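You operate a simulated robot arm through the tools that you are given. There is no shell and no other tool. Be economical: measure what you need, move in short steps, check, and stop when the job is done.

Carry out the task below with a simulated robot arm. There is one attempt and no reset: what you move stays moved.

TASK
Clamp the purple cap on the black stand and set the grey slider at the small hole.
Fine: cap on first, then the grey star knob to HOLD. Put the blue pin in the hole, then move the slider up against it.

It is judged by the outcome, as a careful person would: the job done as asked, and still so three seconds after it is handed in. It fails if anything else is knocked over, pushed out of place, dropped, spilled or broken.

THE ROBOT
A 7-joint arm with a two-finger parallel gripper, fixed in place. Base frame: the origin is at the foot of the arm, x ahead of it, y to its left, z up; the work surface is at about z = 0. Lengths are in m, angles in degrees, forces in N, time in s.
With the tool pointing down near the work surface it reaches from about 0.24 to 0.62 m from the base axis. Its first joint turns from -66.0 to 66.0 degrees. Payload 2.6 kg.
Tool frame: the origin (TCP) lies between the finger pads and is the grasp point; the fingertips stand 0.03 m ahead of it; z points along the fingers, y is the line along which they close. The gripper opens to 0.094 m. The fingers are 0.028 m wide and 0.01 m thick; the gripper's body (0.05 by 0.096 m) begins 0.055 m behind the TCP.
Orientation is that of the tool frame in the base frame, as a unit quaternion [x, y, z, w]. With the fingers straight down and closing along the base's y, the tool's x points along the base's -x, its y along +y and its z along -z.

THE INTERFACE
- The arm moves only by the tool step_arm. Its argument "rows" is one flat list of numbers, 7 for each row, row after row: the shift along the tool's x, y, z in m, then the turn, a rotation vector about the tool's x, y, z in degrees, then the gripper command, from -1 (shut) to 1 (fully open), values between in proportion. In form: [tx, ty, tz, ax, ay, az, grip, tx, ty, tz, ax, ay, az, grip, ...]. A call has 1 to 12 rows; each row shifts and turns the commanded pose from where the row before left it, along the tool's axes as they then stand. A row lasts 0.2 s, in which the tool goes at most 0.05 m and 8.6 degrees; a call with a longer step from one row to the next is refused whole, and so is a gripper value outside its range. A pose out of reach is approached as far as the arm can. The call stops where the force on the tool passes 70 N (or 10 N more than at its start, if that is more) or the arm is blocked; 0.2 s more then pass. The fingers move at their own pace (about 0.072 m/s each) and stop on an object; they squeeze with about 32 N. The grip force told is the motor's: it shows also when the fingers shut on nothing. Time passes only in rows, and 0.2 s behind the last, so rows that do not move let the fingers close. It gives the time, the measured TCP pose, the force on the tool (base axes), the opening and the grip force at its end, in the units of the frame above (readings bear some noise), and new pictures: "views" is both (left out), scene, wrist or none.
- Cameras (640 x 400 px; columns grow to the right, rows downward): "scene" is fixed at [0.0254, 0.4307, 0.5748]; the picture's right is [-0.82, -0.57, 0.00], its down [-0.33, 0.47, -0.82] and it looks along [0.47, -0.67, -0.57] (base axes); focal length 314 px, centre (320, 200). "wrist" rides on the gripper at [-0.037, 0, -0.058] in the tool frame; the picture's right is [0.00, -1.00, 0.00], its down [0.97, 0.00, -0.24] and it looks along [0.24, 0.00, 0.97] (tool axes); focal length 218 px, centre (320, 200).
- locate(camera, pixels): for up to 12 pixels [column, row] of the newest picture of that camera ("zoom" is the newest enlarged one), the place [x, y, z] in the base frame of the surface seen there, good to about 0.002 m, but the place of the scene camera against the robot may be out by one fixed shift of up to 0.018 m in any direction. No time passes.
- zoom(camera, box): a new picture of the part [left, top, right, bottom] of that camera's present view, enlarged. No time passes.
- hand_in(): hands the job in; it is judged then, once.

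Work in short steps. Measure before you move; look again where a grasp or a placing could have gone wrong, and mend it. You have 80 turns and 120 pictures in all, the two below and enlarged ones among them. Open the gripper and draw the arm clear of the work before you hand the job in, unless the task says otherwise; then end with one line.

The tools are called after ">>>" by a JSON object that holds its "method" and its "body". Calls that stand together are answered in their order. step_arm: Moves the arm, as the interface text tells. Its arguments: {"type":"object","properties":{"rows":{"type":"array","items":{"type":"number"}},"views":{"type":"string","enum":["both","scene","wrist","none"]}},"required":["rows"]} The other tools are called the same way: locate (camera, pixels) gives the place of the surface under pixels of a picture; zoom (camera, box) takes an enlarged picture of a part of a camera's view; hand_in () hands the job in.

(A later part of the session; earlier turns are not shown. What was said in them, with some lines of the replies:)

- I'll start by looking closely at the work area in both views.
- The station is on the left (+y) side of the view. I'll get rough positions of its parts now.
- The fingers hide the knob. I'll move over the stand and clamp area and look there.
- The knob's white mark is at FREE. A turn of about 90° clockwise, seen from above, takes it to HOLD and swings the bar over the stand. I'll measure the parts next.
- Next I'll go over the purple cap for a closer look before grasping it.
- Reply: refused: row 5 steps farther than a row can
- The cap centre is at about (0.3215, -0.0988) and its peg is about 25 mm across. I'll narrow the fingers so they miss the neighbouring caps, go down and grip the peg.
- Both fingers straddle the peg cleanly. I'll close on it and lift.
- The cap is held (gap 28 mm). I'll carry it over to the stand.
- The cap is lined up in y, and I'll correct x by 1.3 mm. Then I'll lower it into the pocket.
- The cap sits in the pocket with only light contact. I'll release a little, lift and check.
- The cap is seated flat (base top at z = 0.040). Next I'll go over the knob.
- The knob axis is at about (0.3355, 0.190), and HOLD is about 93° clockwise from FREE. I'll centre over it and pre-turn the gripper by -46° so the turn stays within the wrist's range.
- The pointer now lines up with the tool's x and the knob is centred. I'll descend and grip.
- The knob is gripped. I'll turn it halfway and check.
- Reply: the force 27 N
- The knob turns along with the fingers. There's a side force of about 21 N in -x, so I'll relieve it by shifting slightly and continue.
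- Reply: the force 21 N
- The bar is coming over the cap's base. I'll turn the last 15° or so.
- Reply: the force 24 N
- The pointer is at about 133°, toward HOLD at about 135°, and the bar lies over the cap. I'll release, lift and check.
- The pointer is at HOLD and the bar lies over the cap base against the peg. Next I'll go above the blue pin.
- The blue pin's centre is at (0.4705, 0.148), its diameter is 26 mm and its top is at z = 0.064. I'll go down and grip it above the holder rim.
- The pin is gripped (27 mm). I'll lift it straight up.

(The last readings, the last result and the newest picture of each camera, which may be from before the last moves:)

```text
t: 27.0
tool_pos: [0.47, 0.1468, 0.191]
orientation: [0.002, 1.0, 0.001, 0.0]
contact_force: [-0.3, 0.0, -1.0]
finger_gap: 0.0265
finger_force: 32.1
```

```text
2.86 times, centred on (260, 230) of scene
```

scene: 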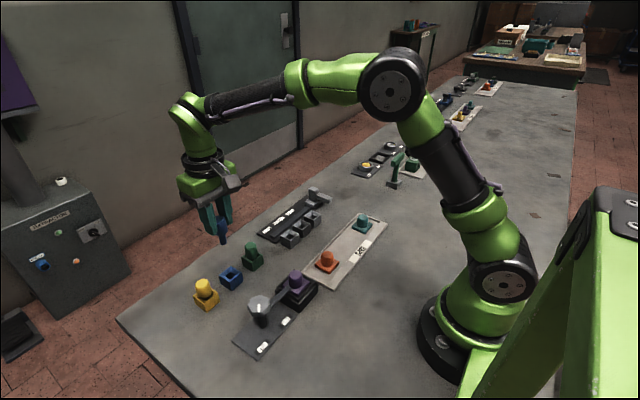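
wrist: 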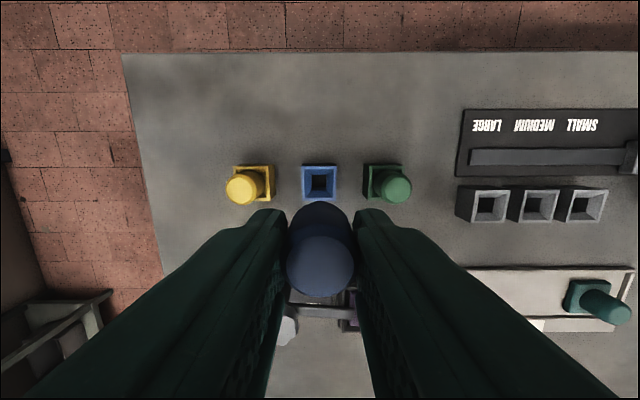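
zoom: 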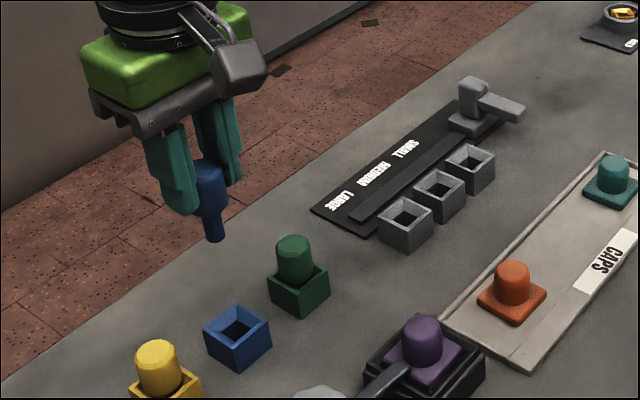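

The pin is a 26 mm head on a thinner shank. I'll carry it to near the small hole, beside the SMALL label, and measure the hole.

>>> {"method": "step_arm", "body": {"rows": [0.01, -0.045, 0, 0, 0, 0, -1, 0.01, -0.045, 0, 0, 0, 0, -1, 0.01, -0.045, 0, 0, 0, 0, -1, 0.01, -0.045, 0, 0, 0, 0, -1, 0.01, -0.045, 0, 0, 0, 0, -1, 0.0, -0.048, 0, 0, 0, 0, -1, 0, 0, 0, 0, 0, 0, -1]}}

>>> {"method": "zoom", "body": {"camera": "wrist", "box": [200, 40, 440, 220]}}

```text
t: 28.6
tool_pos: [0.4206, -0.1269, 0.1877]
orientation: [0.001, 1.0, 0.001, 0.001]
contact_force: [0.2, 0.3, -0.6]
finger_gap: 0.0268
finger_force: 32.0
```

scene: 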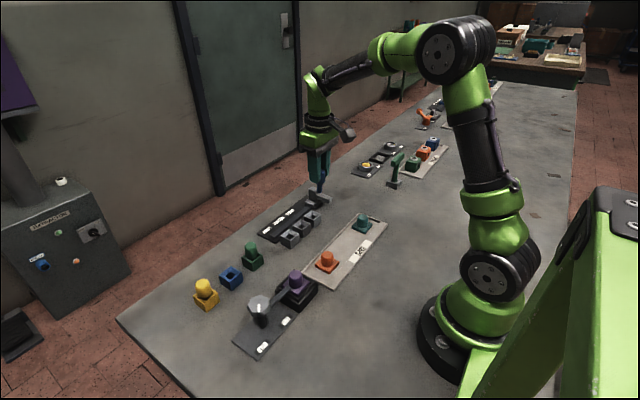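
wrist: 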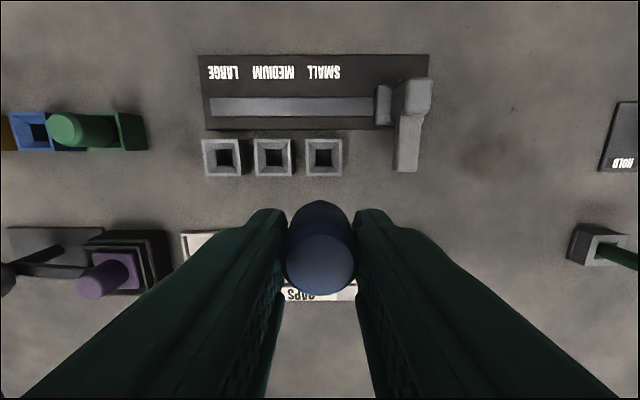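

```text
2.22 times, centred on (320, 130) of wrist
```

zoom: 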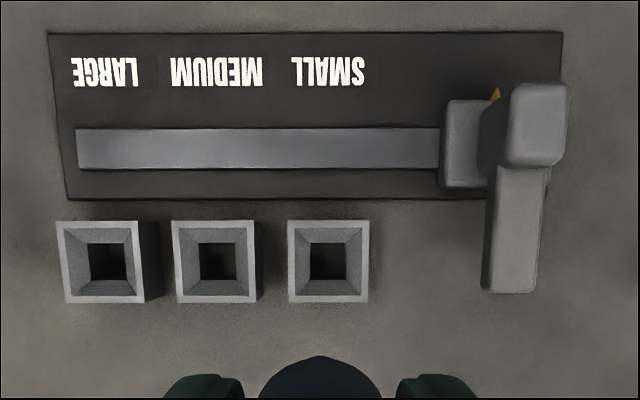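

>>> {"method": "locate", "body": {"camera": "zoom", "pixels": [[292, 224], [366, 224], [292, 297], [364, 297], [330, 263], [330, 225], [515, 230], [488, 270], [535, 270], [538, 125], [465, 140], [515, 285]]}}

>>> {"method": "zoom", "body": {"camera": "scene", "box": [260, 160, 360, 260]}}

```text
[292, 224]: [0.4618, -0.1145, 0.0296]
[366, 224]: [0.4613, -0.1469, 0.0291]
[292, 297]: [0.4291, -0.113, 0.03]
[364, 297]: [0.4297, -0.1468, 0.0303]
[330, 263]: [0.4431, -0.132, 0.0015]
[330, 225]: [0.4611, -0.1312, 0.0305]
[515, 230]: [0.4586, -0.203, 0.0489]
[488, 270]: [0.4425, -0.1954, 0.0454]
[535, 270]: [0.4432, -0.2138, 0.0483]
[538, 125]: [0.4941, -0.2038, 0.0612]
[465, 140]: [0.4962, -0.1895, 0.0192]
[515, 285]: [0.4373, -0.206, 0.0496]
```

```text
4.00 times, centred on (310, 210) of scene
```

zoom: 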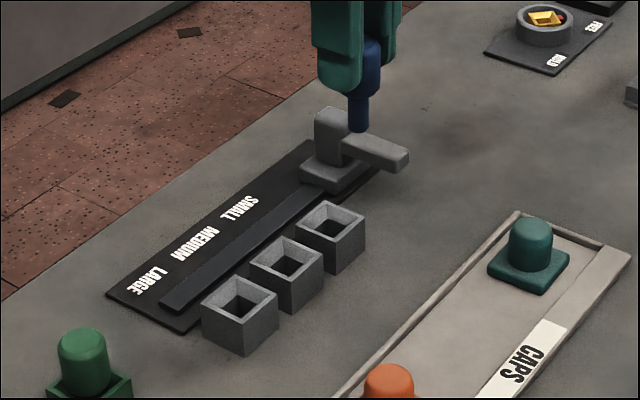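

The small hole is centred at (0.4453, -0.1303) with its rim at z = 0.030. I'll align over it and descend to just above.

>>> {"method": "step_arm", "body": {"rows": [-0.0251, -0.0031, 0, 0, 0, 0, -1, 0, 0, 0.035, 0, 0, 0, -1, 0, 0, 0.035, 0, 0, 0, -1, 0, 0, 0.01, 0, 0, 0, -1, 0, 0, 0, 0, 0, 0, -1]}}

>>> {"method": "zoom", "body": {"camera": "scene", "box": [260, 160, 360, 260]}}

>>> {"method": "zoom", "body": {"camera": "wrist", "box": [240, 130, 400, 290]}}

```text
t: 29.8
tool_pos: [0.4421, -0.1285, 0.108]
orientation: [0.002, 1.0, -0.001, 0.0]
contact_force: [0.9, 0.1, -0.8]
finger_gap: 0.0266
finger_force: 32.5
```

scene: 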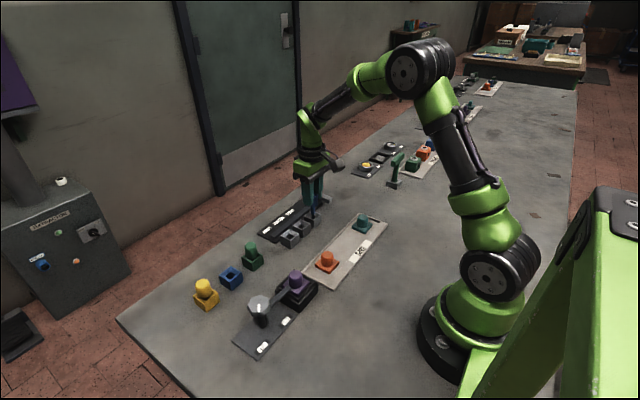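
wrist: 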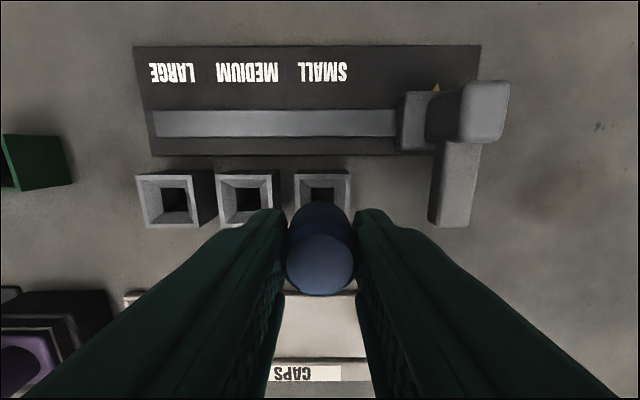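

```text
4.00 times, centred on (310, 210) of scene
```

zoom: 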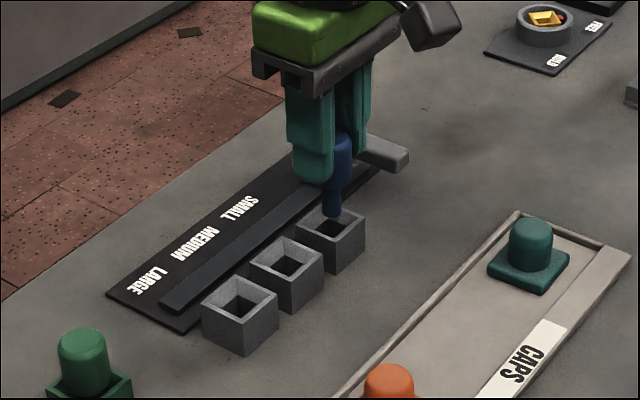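

```text
2.50 times, centred on (320, 210) of wrist
```

zoom: 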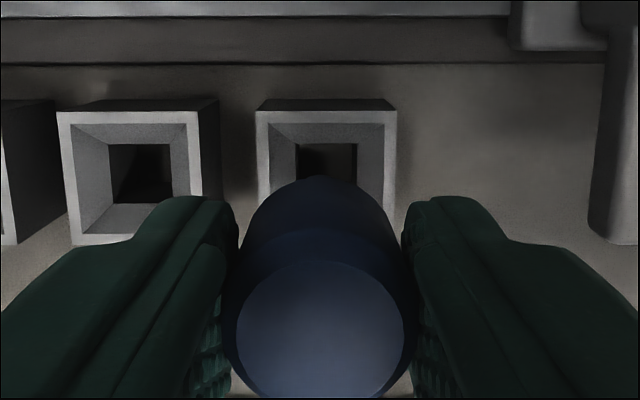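

The readings suggest I'm about 1.5–3 mm short of target. I'll take another reading before correcting.

>>> {"method": "step_arm", "body": {"rows": [0, 0, 0, 0, 0, 0, -1], "views": "none"}}

>>> {"method": "locate", "body": {"camera": "wrist", "pixels": [[297, 178], [348, 178], [322, 176], [297, 200], [348, 200]]}}

```text
t: 30.2
tool_pos: [0.4429, -0.1287, 0.108]
orientation: [0.002, 1.0, 0.001, 0.0]
contact_force: [1.0, -0.1, -0.4]
finger_gap: 0.0265
finger_force: 32.1
```

```text
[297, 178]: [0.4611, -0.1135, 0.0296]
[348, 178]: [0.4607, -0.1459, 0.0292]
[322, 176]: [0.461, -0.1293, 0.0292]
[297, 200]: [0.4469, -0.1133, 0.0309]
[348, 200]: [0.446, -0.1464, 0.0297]
```

I'll correct by +2.6 mm in x and -1.2 mm in y and lower the pin slowly.

>>> {"method": "step_arm", "body": {"rows": [-0.0026, -0.0012, 0, 0, 0, 0, -1, 0, 0, 0.01, 0, 0, 0, -1, 0, 0, 0.01, 0, 0, 0, -1, 0, 0, 0.008, 0, 0, 0, -1, 0, 0, 0.006, 0, 0, 0, -1, 0, 0, 0.004, 0, 0, 0, -1, 0, 0, 0, 0, 0, 0, -1]}}

>>> {"method": "zoom", "body": {"camera": "scene", "box": [260, 160, 360, 260]}}

```text
t: 31.8
tool_pos: [0.4454, -0.1292, 0.0712]
orientation: [0.002, 1.0, 0.001, 0.0]
contact_force: [0.1, 0.3, -0.7]
finger_gap: 0.0265
finger_force: 31.4
```

scene: 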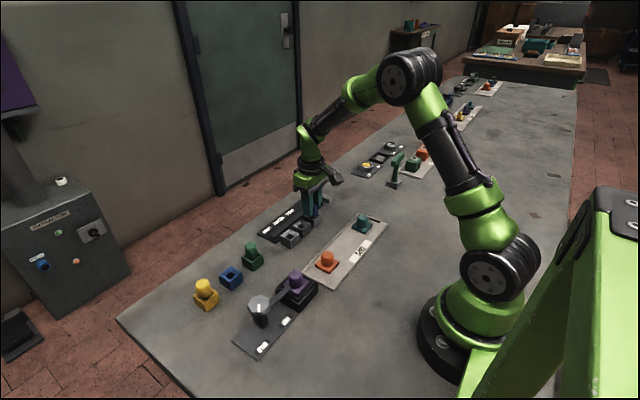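
wrist: 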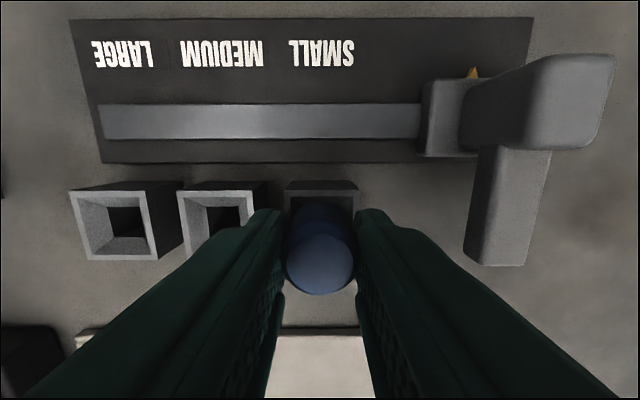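

```text
4.00 times, centred on (310, 210) of scene
```

zoom: 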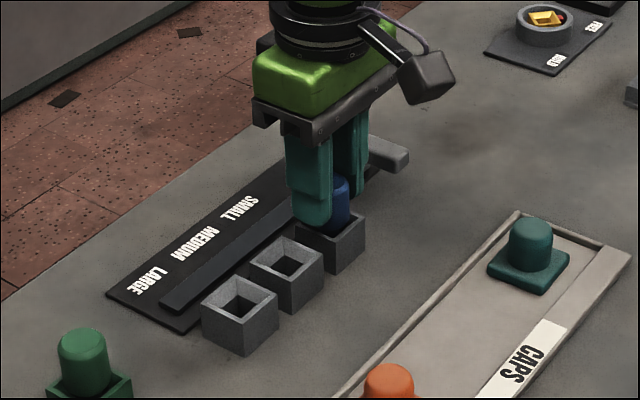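

The pin went in with no force on the tool. I'll lower the last 3 mm or so, release gently and lift.

>>> {"method": "step_arm", "body": {"rows": [0, 0, 0.003, 0, 0, 0, -1, 0, 0, 0.001, 0, 0, 0, -1, 0, 0, 0, 0, 0, 0, -1, 0, 0, 0, 0, 0, 0, -0.1, 0, 0, 0, 0, 0, 0, 0.0, 0, 0, -0.03, 0, 0, 0, 0.0, 0, 0, -0.04, 0, 0, 0, 0.0, 0, 0, -0.04, 0, 0, 0, 0.0, 0, 0, -0.01, 0, 0, 0, 0]}}

>>> {"method": "zoom", "body": {"camera": "scene", "box": [260, 160, 360, 260]}}

>>> {"method": "zoom", "body": {"camera": "wrist", "box": [220, 80, 460, 240]}}

```text
t: 33.8
tool_pos: [0.447, -0.129, 0.1879]
orientation: [0.002, 1.0, 0.001, -0.001]
contact_force: [-0.8, 0.0, 0.1]
finger_gap: 0.0471
finger_force: 0.1
```

scene: 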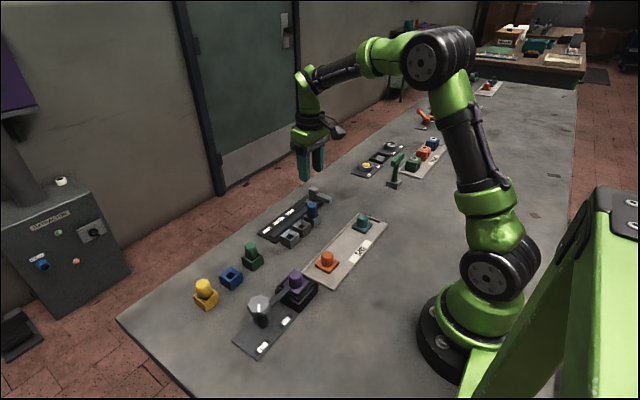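
wrist: 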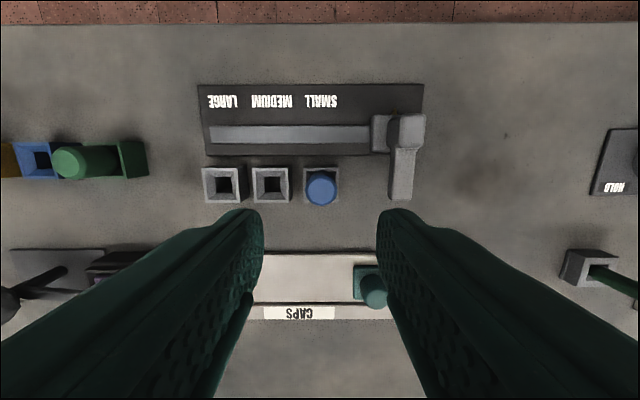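

```text
4.00 times, centred on (310, 210) of scene
```

zoom: 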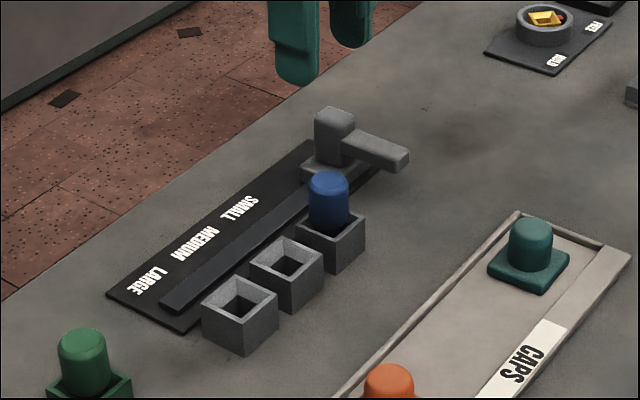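

```text
2.50 times, centred on (340, 160) of wrist
```

zoom: 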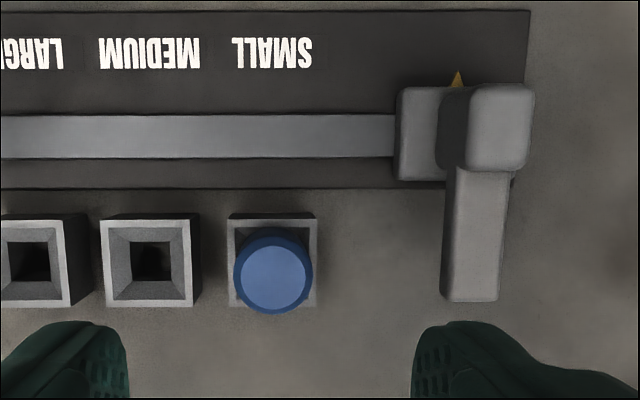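

The pin stands upright in the small hole. I'll move above the slider's post.

>>> {"method": "step_arm", "body": {"rows": [-0.024, -0.037, 0, 0, 0, 0, 0.2, -0.024, -0.037, 0, 0, 0, 0, 0.2, 0, 0, 0.02, 0, 0, 0, 0.2, 0, 0, 0, 0, 0, 0, 0.2], "views": "wrist"}}

>>> {"method": "zoom", "body": {"camera": "wrist", "box": [210, 110, 410, 270]}}

```text
t: 34.8
tool_pos: [0.494, -0.2036, 0.1676]
orientation: [0.002, 1.0, 0.0, 0.001]
contact_force: [0.2, 0.6, 0.0]
finger_gap: 0.0564
finger_force: 0.2
```

wrist: 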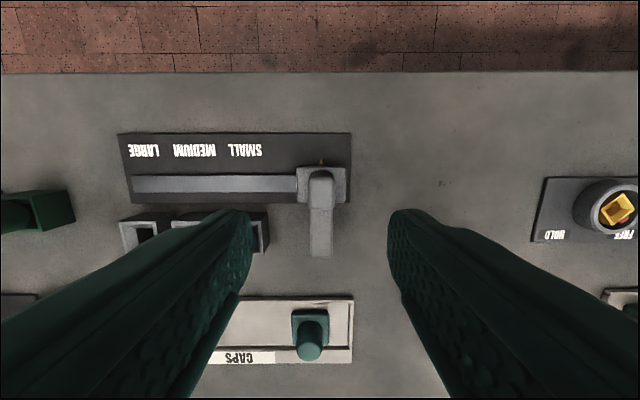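

```text
2.50 times, centred on (310, 190) of wrist
```

zoom: 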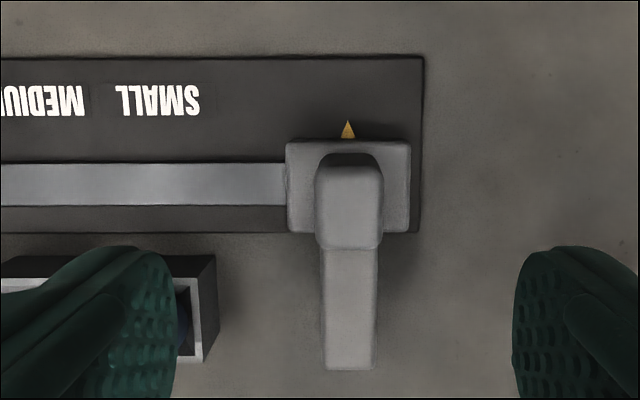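

>>> {"method": "locate", "body": {"camera": "zoom", "pixels": [[350, 205], [350, 160], [350, 243], [318, 205], [381, 205], [300, 150], [400, 220], [324, 300], [375, 300], [350, 360], [350, 270]]}}

```text
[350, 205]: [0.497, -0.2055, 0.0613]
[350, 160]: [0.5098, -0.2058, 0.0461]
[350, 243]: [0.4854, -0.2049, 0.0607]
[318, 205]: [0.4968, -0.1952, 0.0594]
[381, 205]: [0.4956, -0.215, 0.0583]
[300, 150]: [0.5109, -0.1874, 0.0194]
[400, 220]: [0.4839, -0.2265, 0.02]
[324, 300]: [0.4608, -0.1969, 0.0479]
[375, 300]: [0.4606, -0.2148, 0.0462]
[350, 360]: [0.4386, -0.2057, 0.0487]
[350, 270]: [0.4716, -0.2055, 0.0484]
```

The post is centred at (0.497, -0.2053), 20 mm wide, with its top at z = 0.061. I'll descend around it and close.

>>> {"method": "step_arm", "body": {"rows": [-0.005, -0.0017, 0.03, 0, 0, 0, 0.2, 0, 0, 0.04, 0, 0, 0, 0.2, 0, 0, 0.03, 0, 0, 0, 0.2, 0, 0, 0.01, 0, 0, 0, 0.2, 0, 0, 0, 0, 0, 0, 0.2, 0, 0, 0, 0, 0, 0, -1, 0, 0, 0, 0, 0, 0, -1, 0, 0, 0, 0, 0, 0, -1], "views": "wrist"}}

```text
t: 36.6
tool_pos: [0.4995, -0.205, 0.056]
orientation: [0.001, 1.0, 0.001, 0.0]
contact_force: [-0.2, 0.5, -2.9]
finger_gap: 0.0263
finger_force: 44.8
```

wrist: 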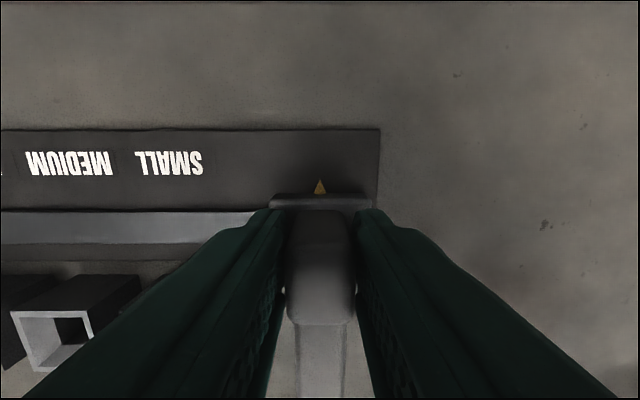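

The post is gripped. I'll slide +y by 44 mm first, stopping short of the pin.

>>> {"method": "step_arm", "body": {"rows": [0, 0.008, 0, 0, 0, 0, -1, 0, 0.009, 0, 0, 0, 0, -1, 0, 0.009, 0, 0, 0, 0, -1, 0, 0.009, 0, 0, 0, 0, -1, 0, 0.009, 0, 0, 0, 0, -1, 0, 0, 0, 0, 0, 0, -1]}}

>>> {"method": "zoom", "body": {"camera": "scene", "box": [260, 160, 360, 260]}}

```text
t: 38.0
tool_pos: [0.4989, -0.1618, 0.0555]
orientation: [0.003, 1.0, 0.0, -0.001]
contact_force: [-11.5, -1.4, 6.7]
finger_gap: 0.0262
finger_force: 44.6
```

scene: 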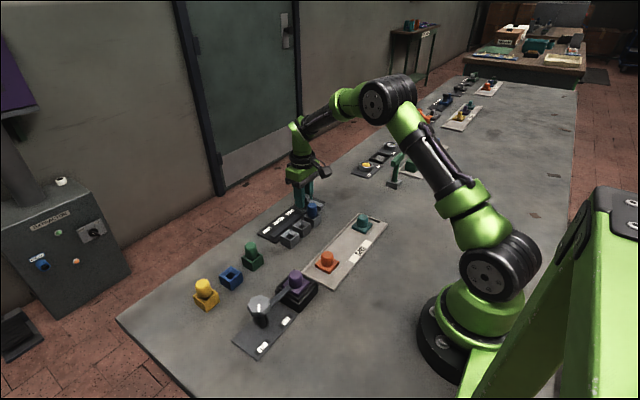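
wrist: 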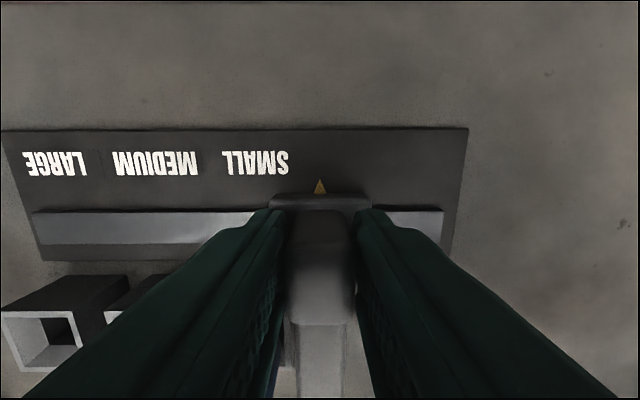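

```text
4.00 times, centred on (310, 210) of scene
```

zoom: 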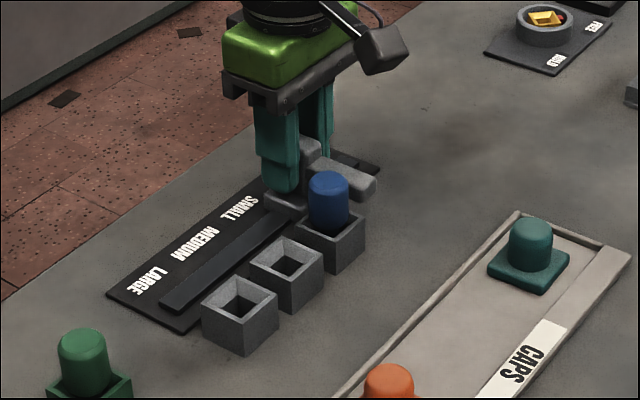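

The slider moves freely with roughly 8–9 mm left. I'll advance in small steps and watch the y force.

>>> {"method": "step_arm", "body": {"rows": [0, 0.002, 0, 0, 0, 0, -1, 0, 0.002, 0, 0, 0, 0, -1, 0, 0.002, 0, 0, 0, 0, -1, 0, 0, 0, 0, 0, 0, -1], "views": "wrist"}}

>>> {"method": "zoom", "body": {"camera": "scene", "box": [290, 180, 350, 240]}}

```text
t: 39.0
tool_pos: [0.4987, -0.1557, 0.0559]
orientation: [0.002, 1.0, 0.0, 0.0]
contact_force: [-27.3, -1.6, 16.5]
finger_gap: 0.026
finger_force: 45.0
```

wrist: 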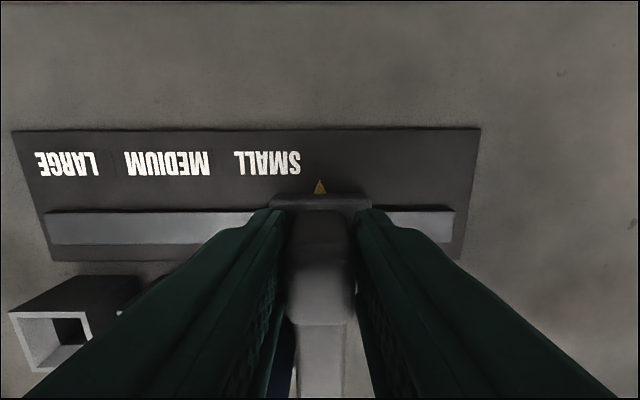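

```text
6.67 times, centred on (320, 210) of scene
```

zoom: 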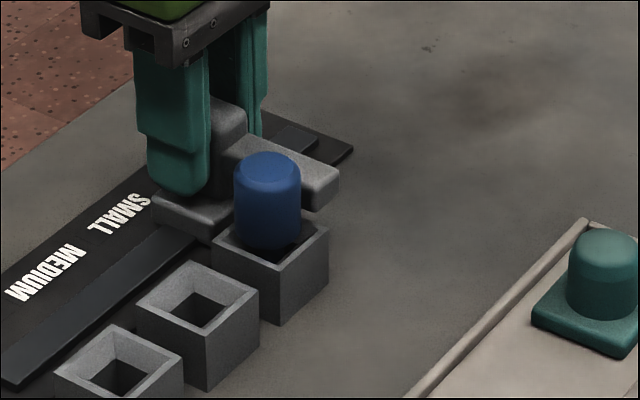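

The rail is building a side force (-27 N in x). I'll relieve that with a small shift and advance 1 mm at a time.

>>> {"method": "step_arm", "body": {"rows": [0.0015, 0, -0.0007, 0, 0, 0, -1, 0, 0.001, 0, 0, 0, 0, -1, 0, 0, 0, 0, 0, 0, -1], "views": "none"}}

>>> {"method": "step_arm", "body": {"rows": [0, 0.001, 0, 0, 0, 0, -1, 0, 0, 0, 0, 0, 0, -1], "views": "none"}}

>>> {"method": "zoom", "body": {"camera": "scene", "box": [290, 180, 350, 240]}}

```text
t: 39.8
tool_pos: [0.499, -0.1546, 0.056]
orientation: [0.0, 1.0, 0.001, 0.001]
contact_force: [5.4, -2.1, -9.6]
finger_gap: 0.0263
finger_force: 44.8
```

```text
t: 40.4
tool_pos: [0.4981, -0.1523, 0.0574]
orientation: [0.0, 1.0, 0.001, 0.001]
contact_force: [18.2, -1.3, -24.1]
finger_gap: 0.0261
finger_force: 45.0
```

```text
6.67 times, centred on (320, 210) of scene
```

zoom: 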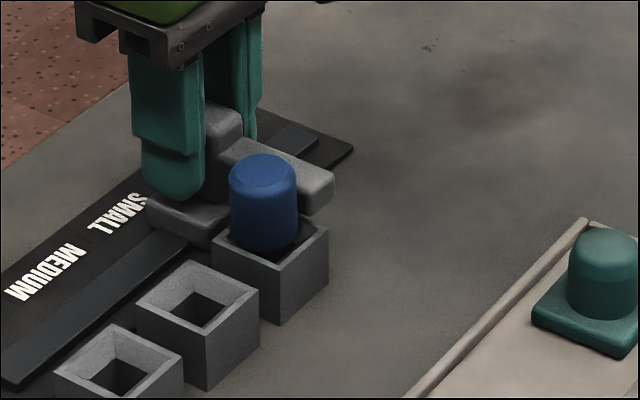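

The slider arm now touches the pin, which shifted about 1 mm within its hole slack. I'll open and lift off to check.

>>> {"method": "step_arm", "body": {"rows": [0, 0, 0, 0, 0, 0, -0.2, 0, 0, 0, 0, 0, 0, 0.0, 0, 0, 0, 0, 0, 0, 0.0, 0, 0, -0.03, 0, 0, 0, 0.0, 0, 0, -0.04, 0, 0, 0, 0.0, 0, 0, -0.04, 0, 0, 0, 0.0, 0.04, 0, 0, 0, 0, 0, 0.0, 0, 0, 0, 0, 0, 0, 0]}}

>>> {"method": "zoom", "body": {"camera": "scene", "box": [290, 180, 350, 240]}}

>>> {"method": "zoom", "body": {"camera": "wrist", "box": [240, 80, 400, 220]}}

```text
t: 42.2
tool_pos: [0.457, -0.1518, 0.1683]
orientation: [0.002, 1.0, 0.0, 0.0]
contact_force: [0.6, 0.3, 0.0]
finger_gap: 0.0469
finger_force: 0.2
```

scene: 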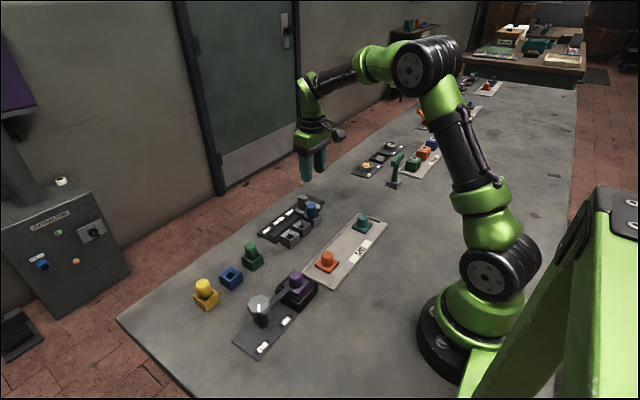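
wrist: 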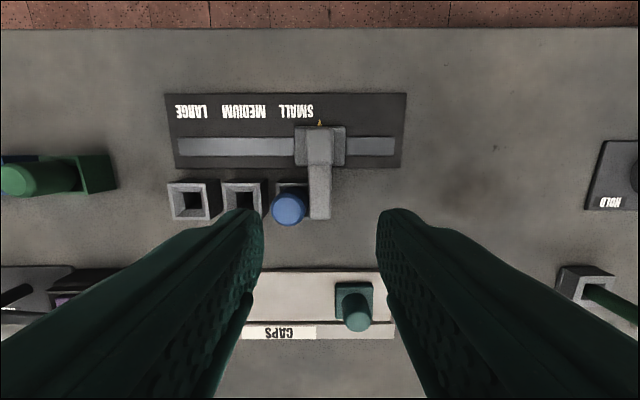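

```text
6.67 times, centred on (320, 210) of scene
```

zoom: 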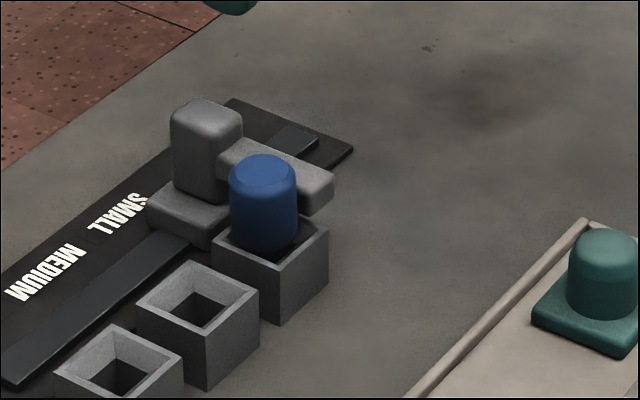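

```text
2.86 times, centred on (320, 150) of wrist
```

zoom: 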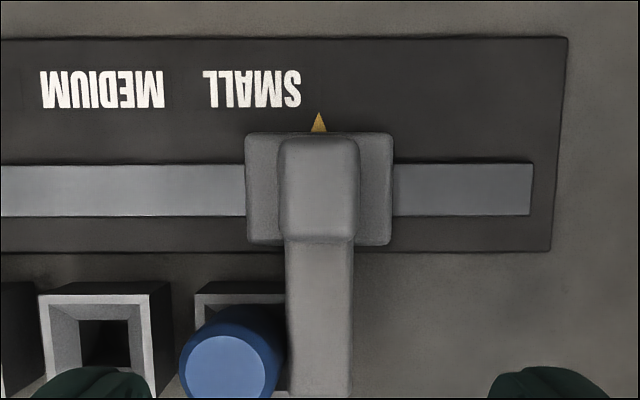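

The slider arm is beside the pin. I'll look from above to check contact and whether the pin is still upright.

>>> {"method": "step_arm", "body": {"rows": [0.04, 0.008, -0.02, 0, 0, 0, 0.0, 0, 0, 0, 0, 0, 0, 0], "views": "wrist"}}

>>> {"method": "zoom", "body": {"camera": "wrist", "box": [270, 80, 370, 180]}}

```text
t: 42.8
tool_pos: [0.4183, -0.1443, 0.1886]
orientation: [0.002, 1.0, 0.001, 0.0]
contact_force: [0.7, 0.7, 0.3]
finger_gap: 0.047
finger_force: 0.0
```

wrist: 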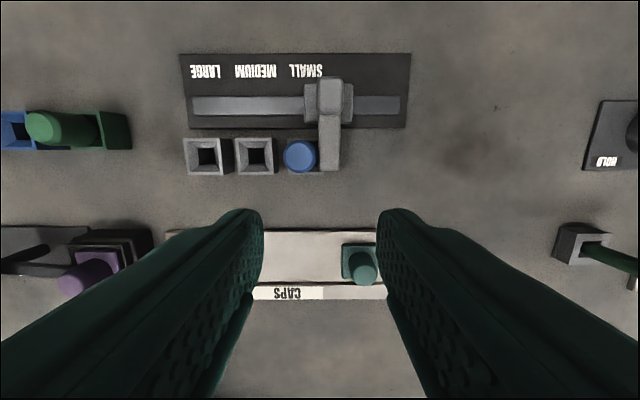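

```text
4.00 times, centred on (320, 130) of wrist
```

zoom: 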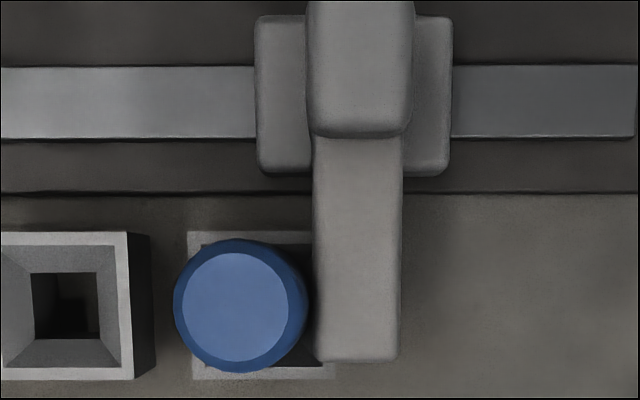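

>>> {"method": "locate", "body": {"camera": "zoom", "pixels": [[235, 307], [185, 307], [285, 307], [304, 307], [235, 260], [235, 355], [326, 307], [395, 307]]}}

>>> {"method": "zoom", "body": {"camera": "scene", "box": [215, 180, 345, 350]}}

```text
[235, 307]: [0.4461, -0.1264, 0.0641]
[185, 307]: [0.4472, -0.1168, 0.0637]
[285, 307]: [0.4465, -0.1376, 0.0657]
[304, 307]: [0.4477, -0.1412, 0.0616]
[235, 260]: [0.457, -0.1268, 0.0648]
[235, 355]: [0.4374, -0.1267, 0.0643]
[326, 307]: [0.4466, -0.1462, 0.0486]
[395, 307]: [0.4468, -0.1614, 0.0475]
```

```text
2.35 times, centred on (280, 265) of scene
```

zoom: 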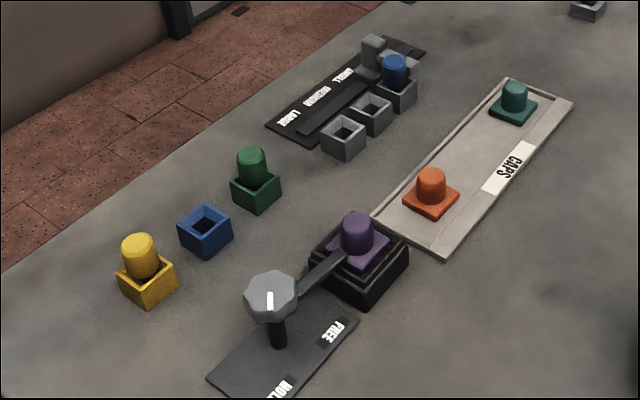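

>>> {"method": "zoom", "body": {"camera": "wrist", "box": [290, 125, 350, 175]}}

>>> {"method": "zoom", "body": {"camera": "scene", "box": [300, 190, 336, 226]}}

```text
8.00 times, centred on (320, 150) of wrist
```

zoom: 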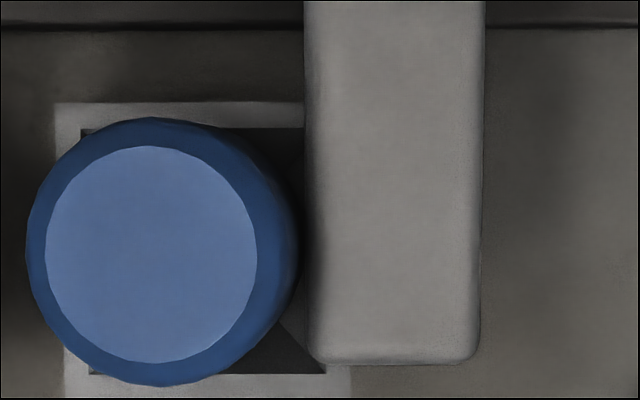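

```text
11.11 times, centred on (318, 208) of scene
```

zoom: 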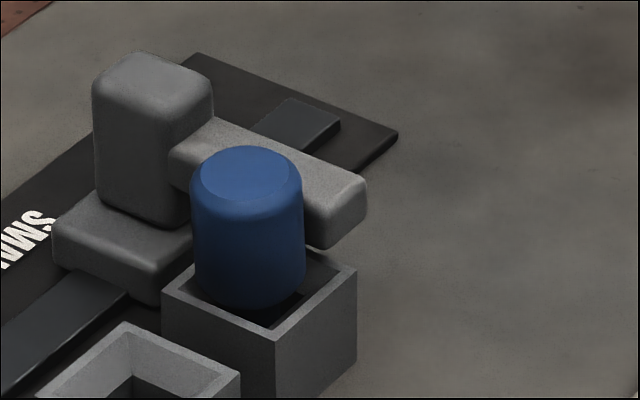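

The arm's face touches the pin head. The pin is seated in the small hole with only a very slight lean, and everything else is in place. I'll open the gripper, draw the arm clear and do a final check.

>>> {"method": "step_arm", "body": {"rows": [0.0, 0, -0.04, 0, 0, 0, 0.5, 0.03, 0, -0.03, 0, 0, 0, 1, 0, 0, 0, 0, 0, 0, 1, 0, 0, 0, 0, 0, 0, 1]}}

>>> {"method": "zoom", "body": {"camera": "scene", "box": [300, 190, 336, 226]}}

```text
t: 43.8
tool_pos: [0.3877, -0.1422, 0.2592]
orientation: [0.002, 1.0, 0.0, 0.0]
contact_force: [0.1, 0.0, -0.4]
finger_gap: 0.0941
finger_force: 0.1
```

scene: 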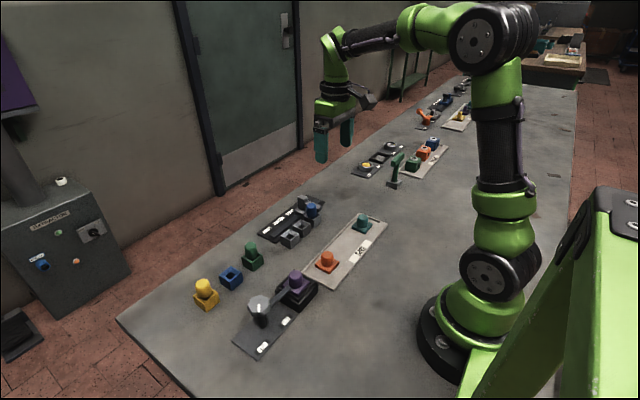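
wrist: 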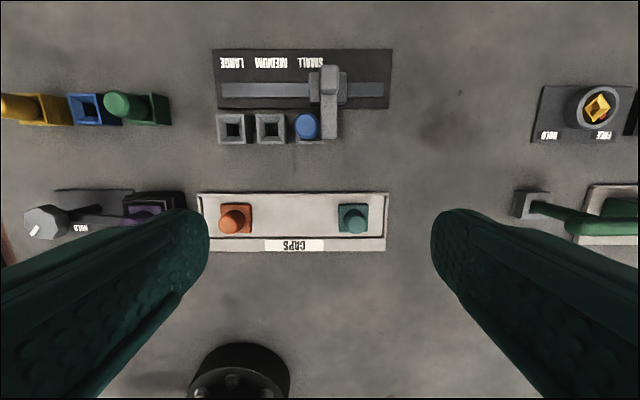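

```text
11.11 times, centred on (318, 208) of scene
```

zoom: 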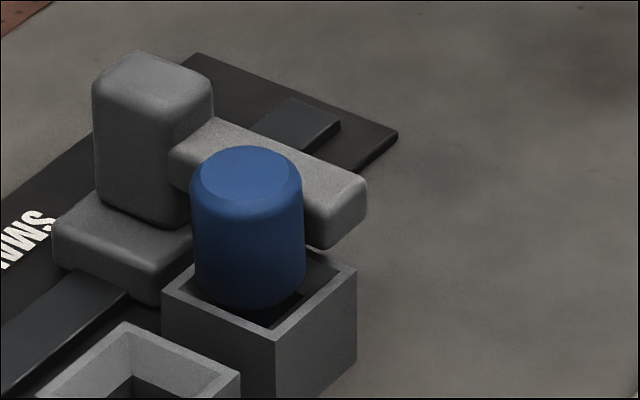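

Nothing has moved since the last check and the arm is clear, so I'm handing in.

>>> {"method": "hand_in", "body": {}}

```text
The job is handed in.
```

The purple cap is clamped on the black stand with the knob at HOLD, and the blue pin is in the small hole with the grey slider up against it; the pin leans very slightly away from the slider.
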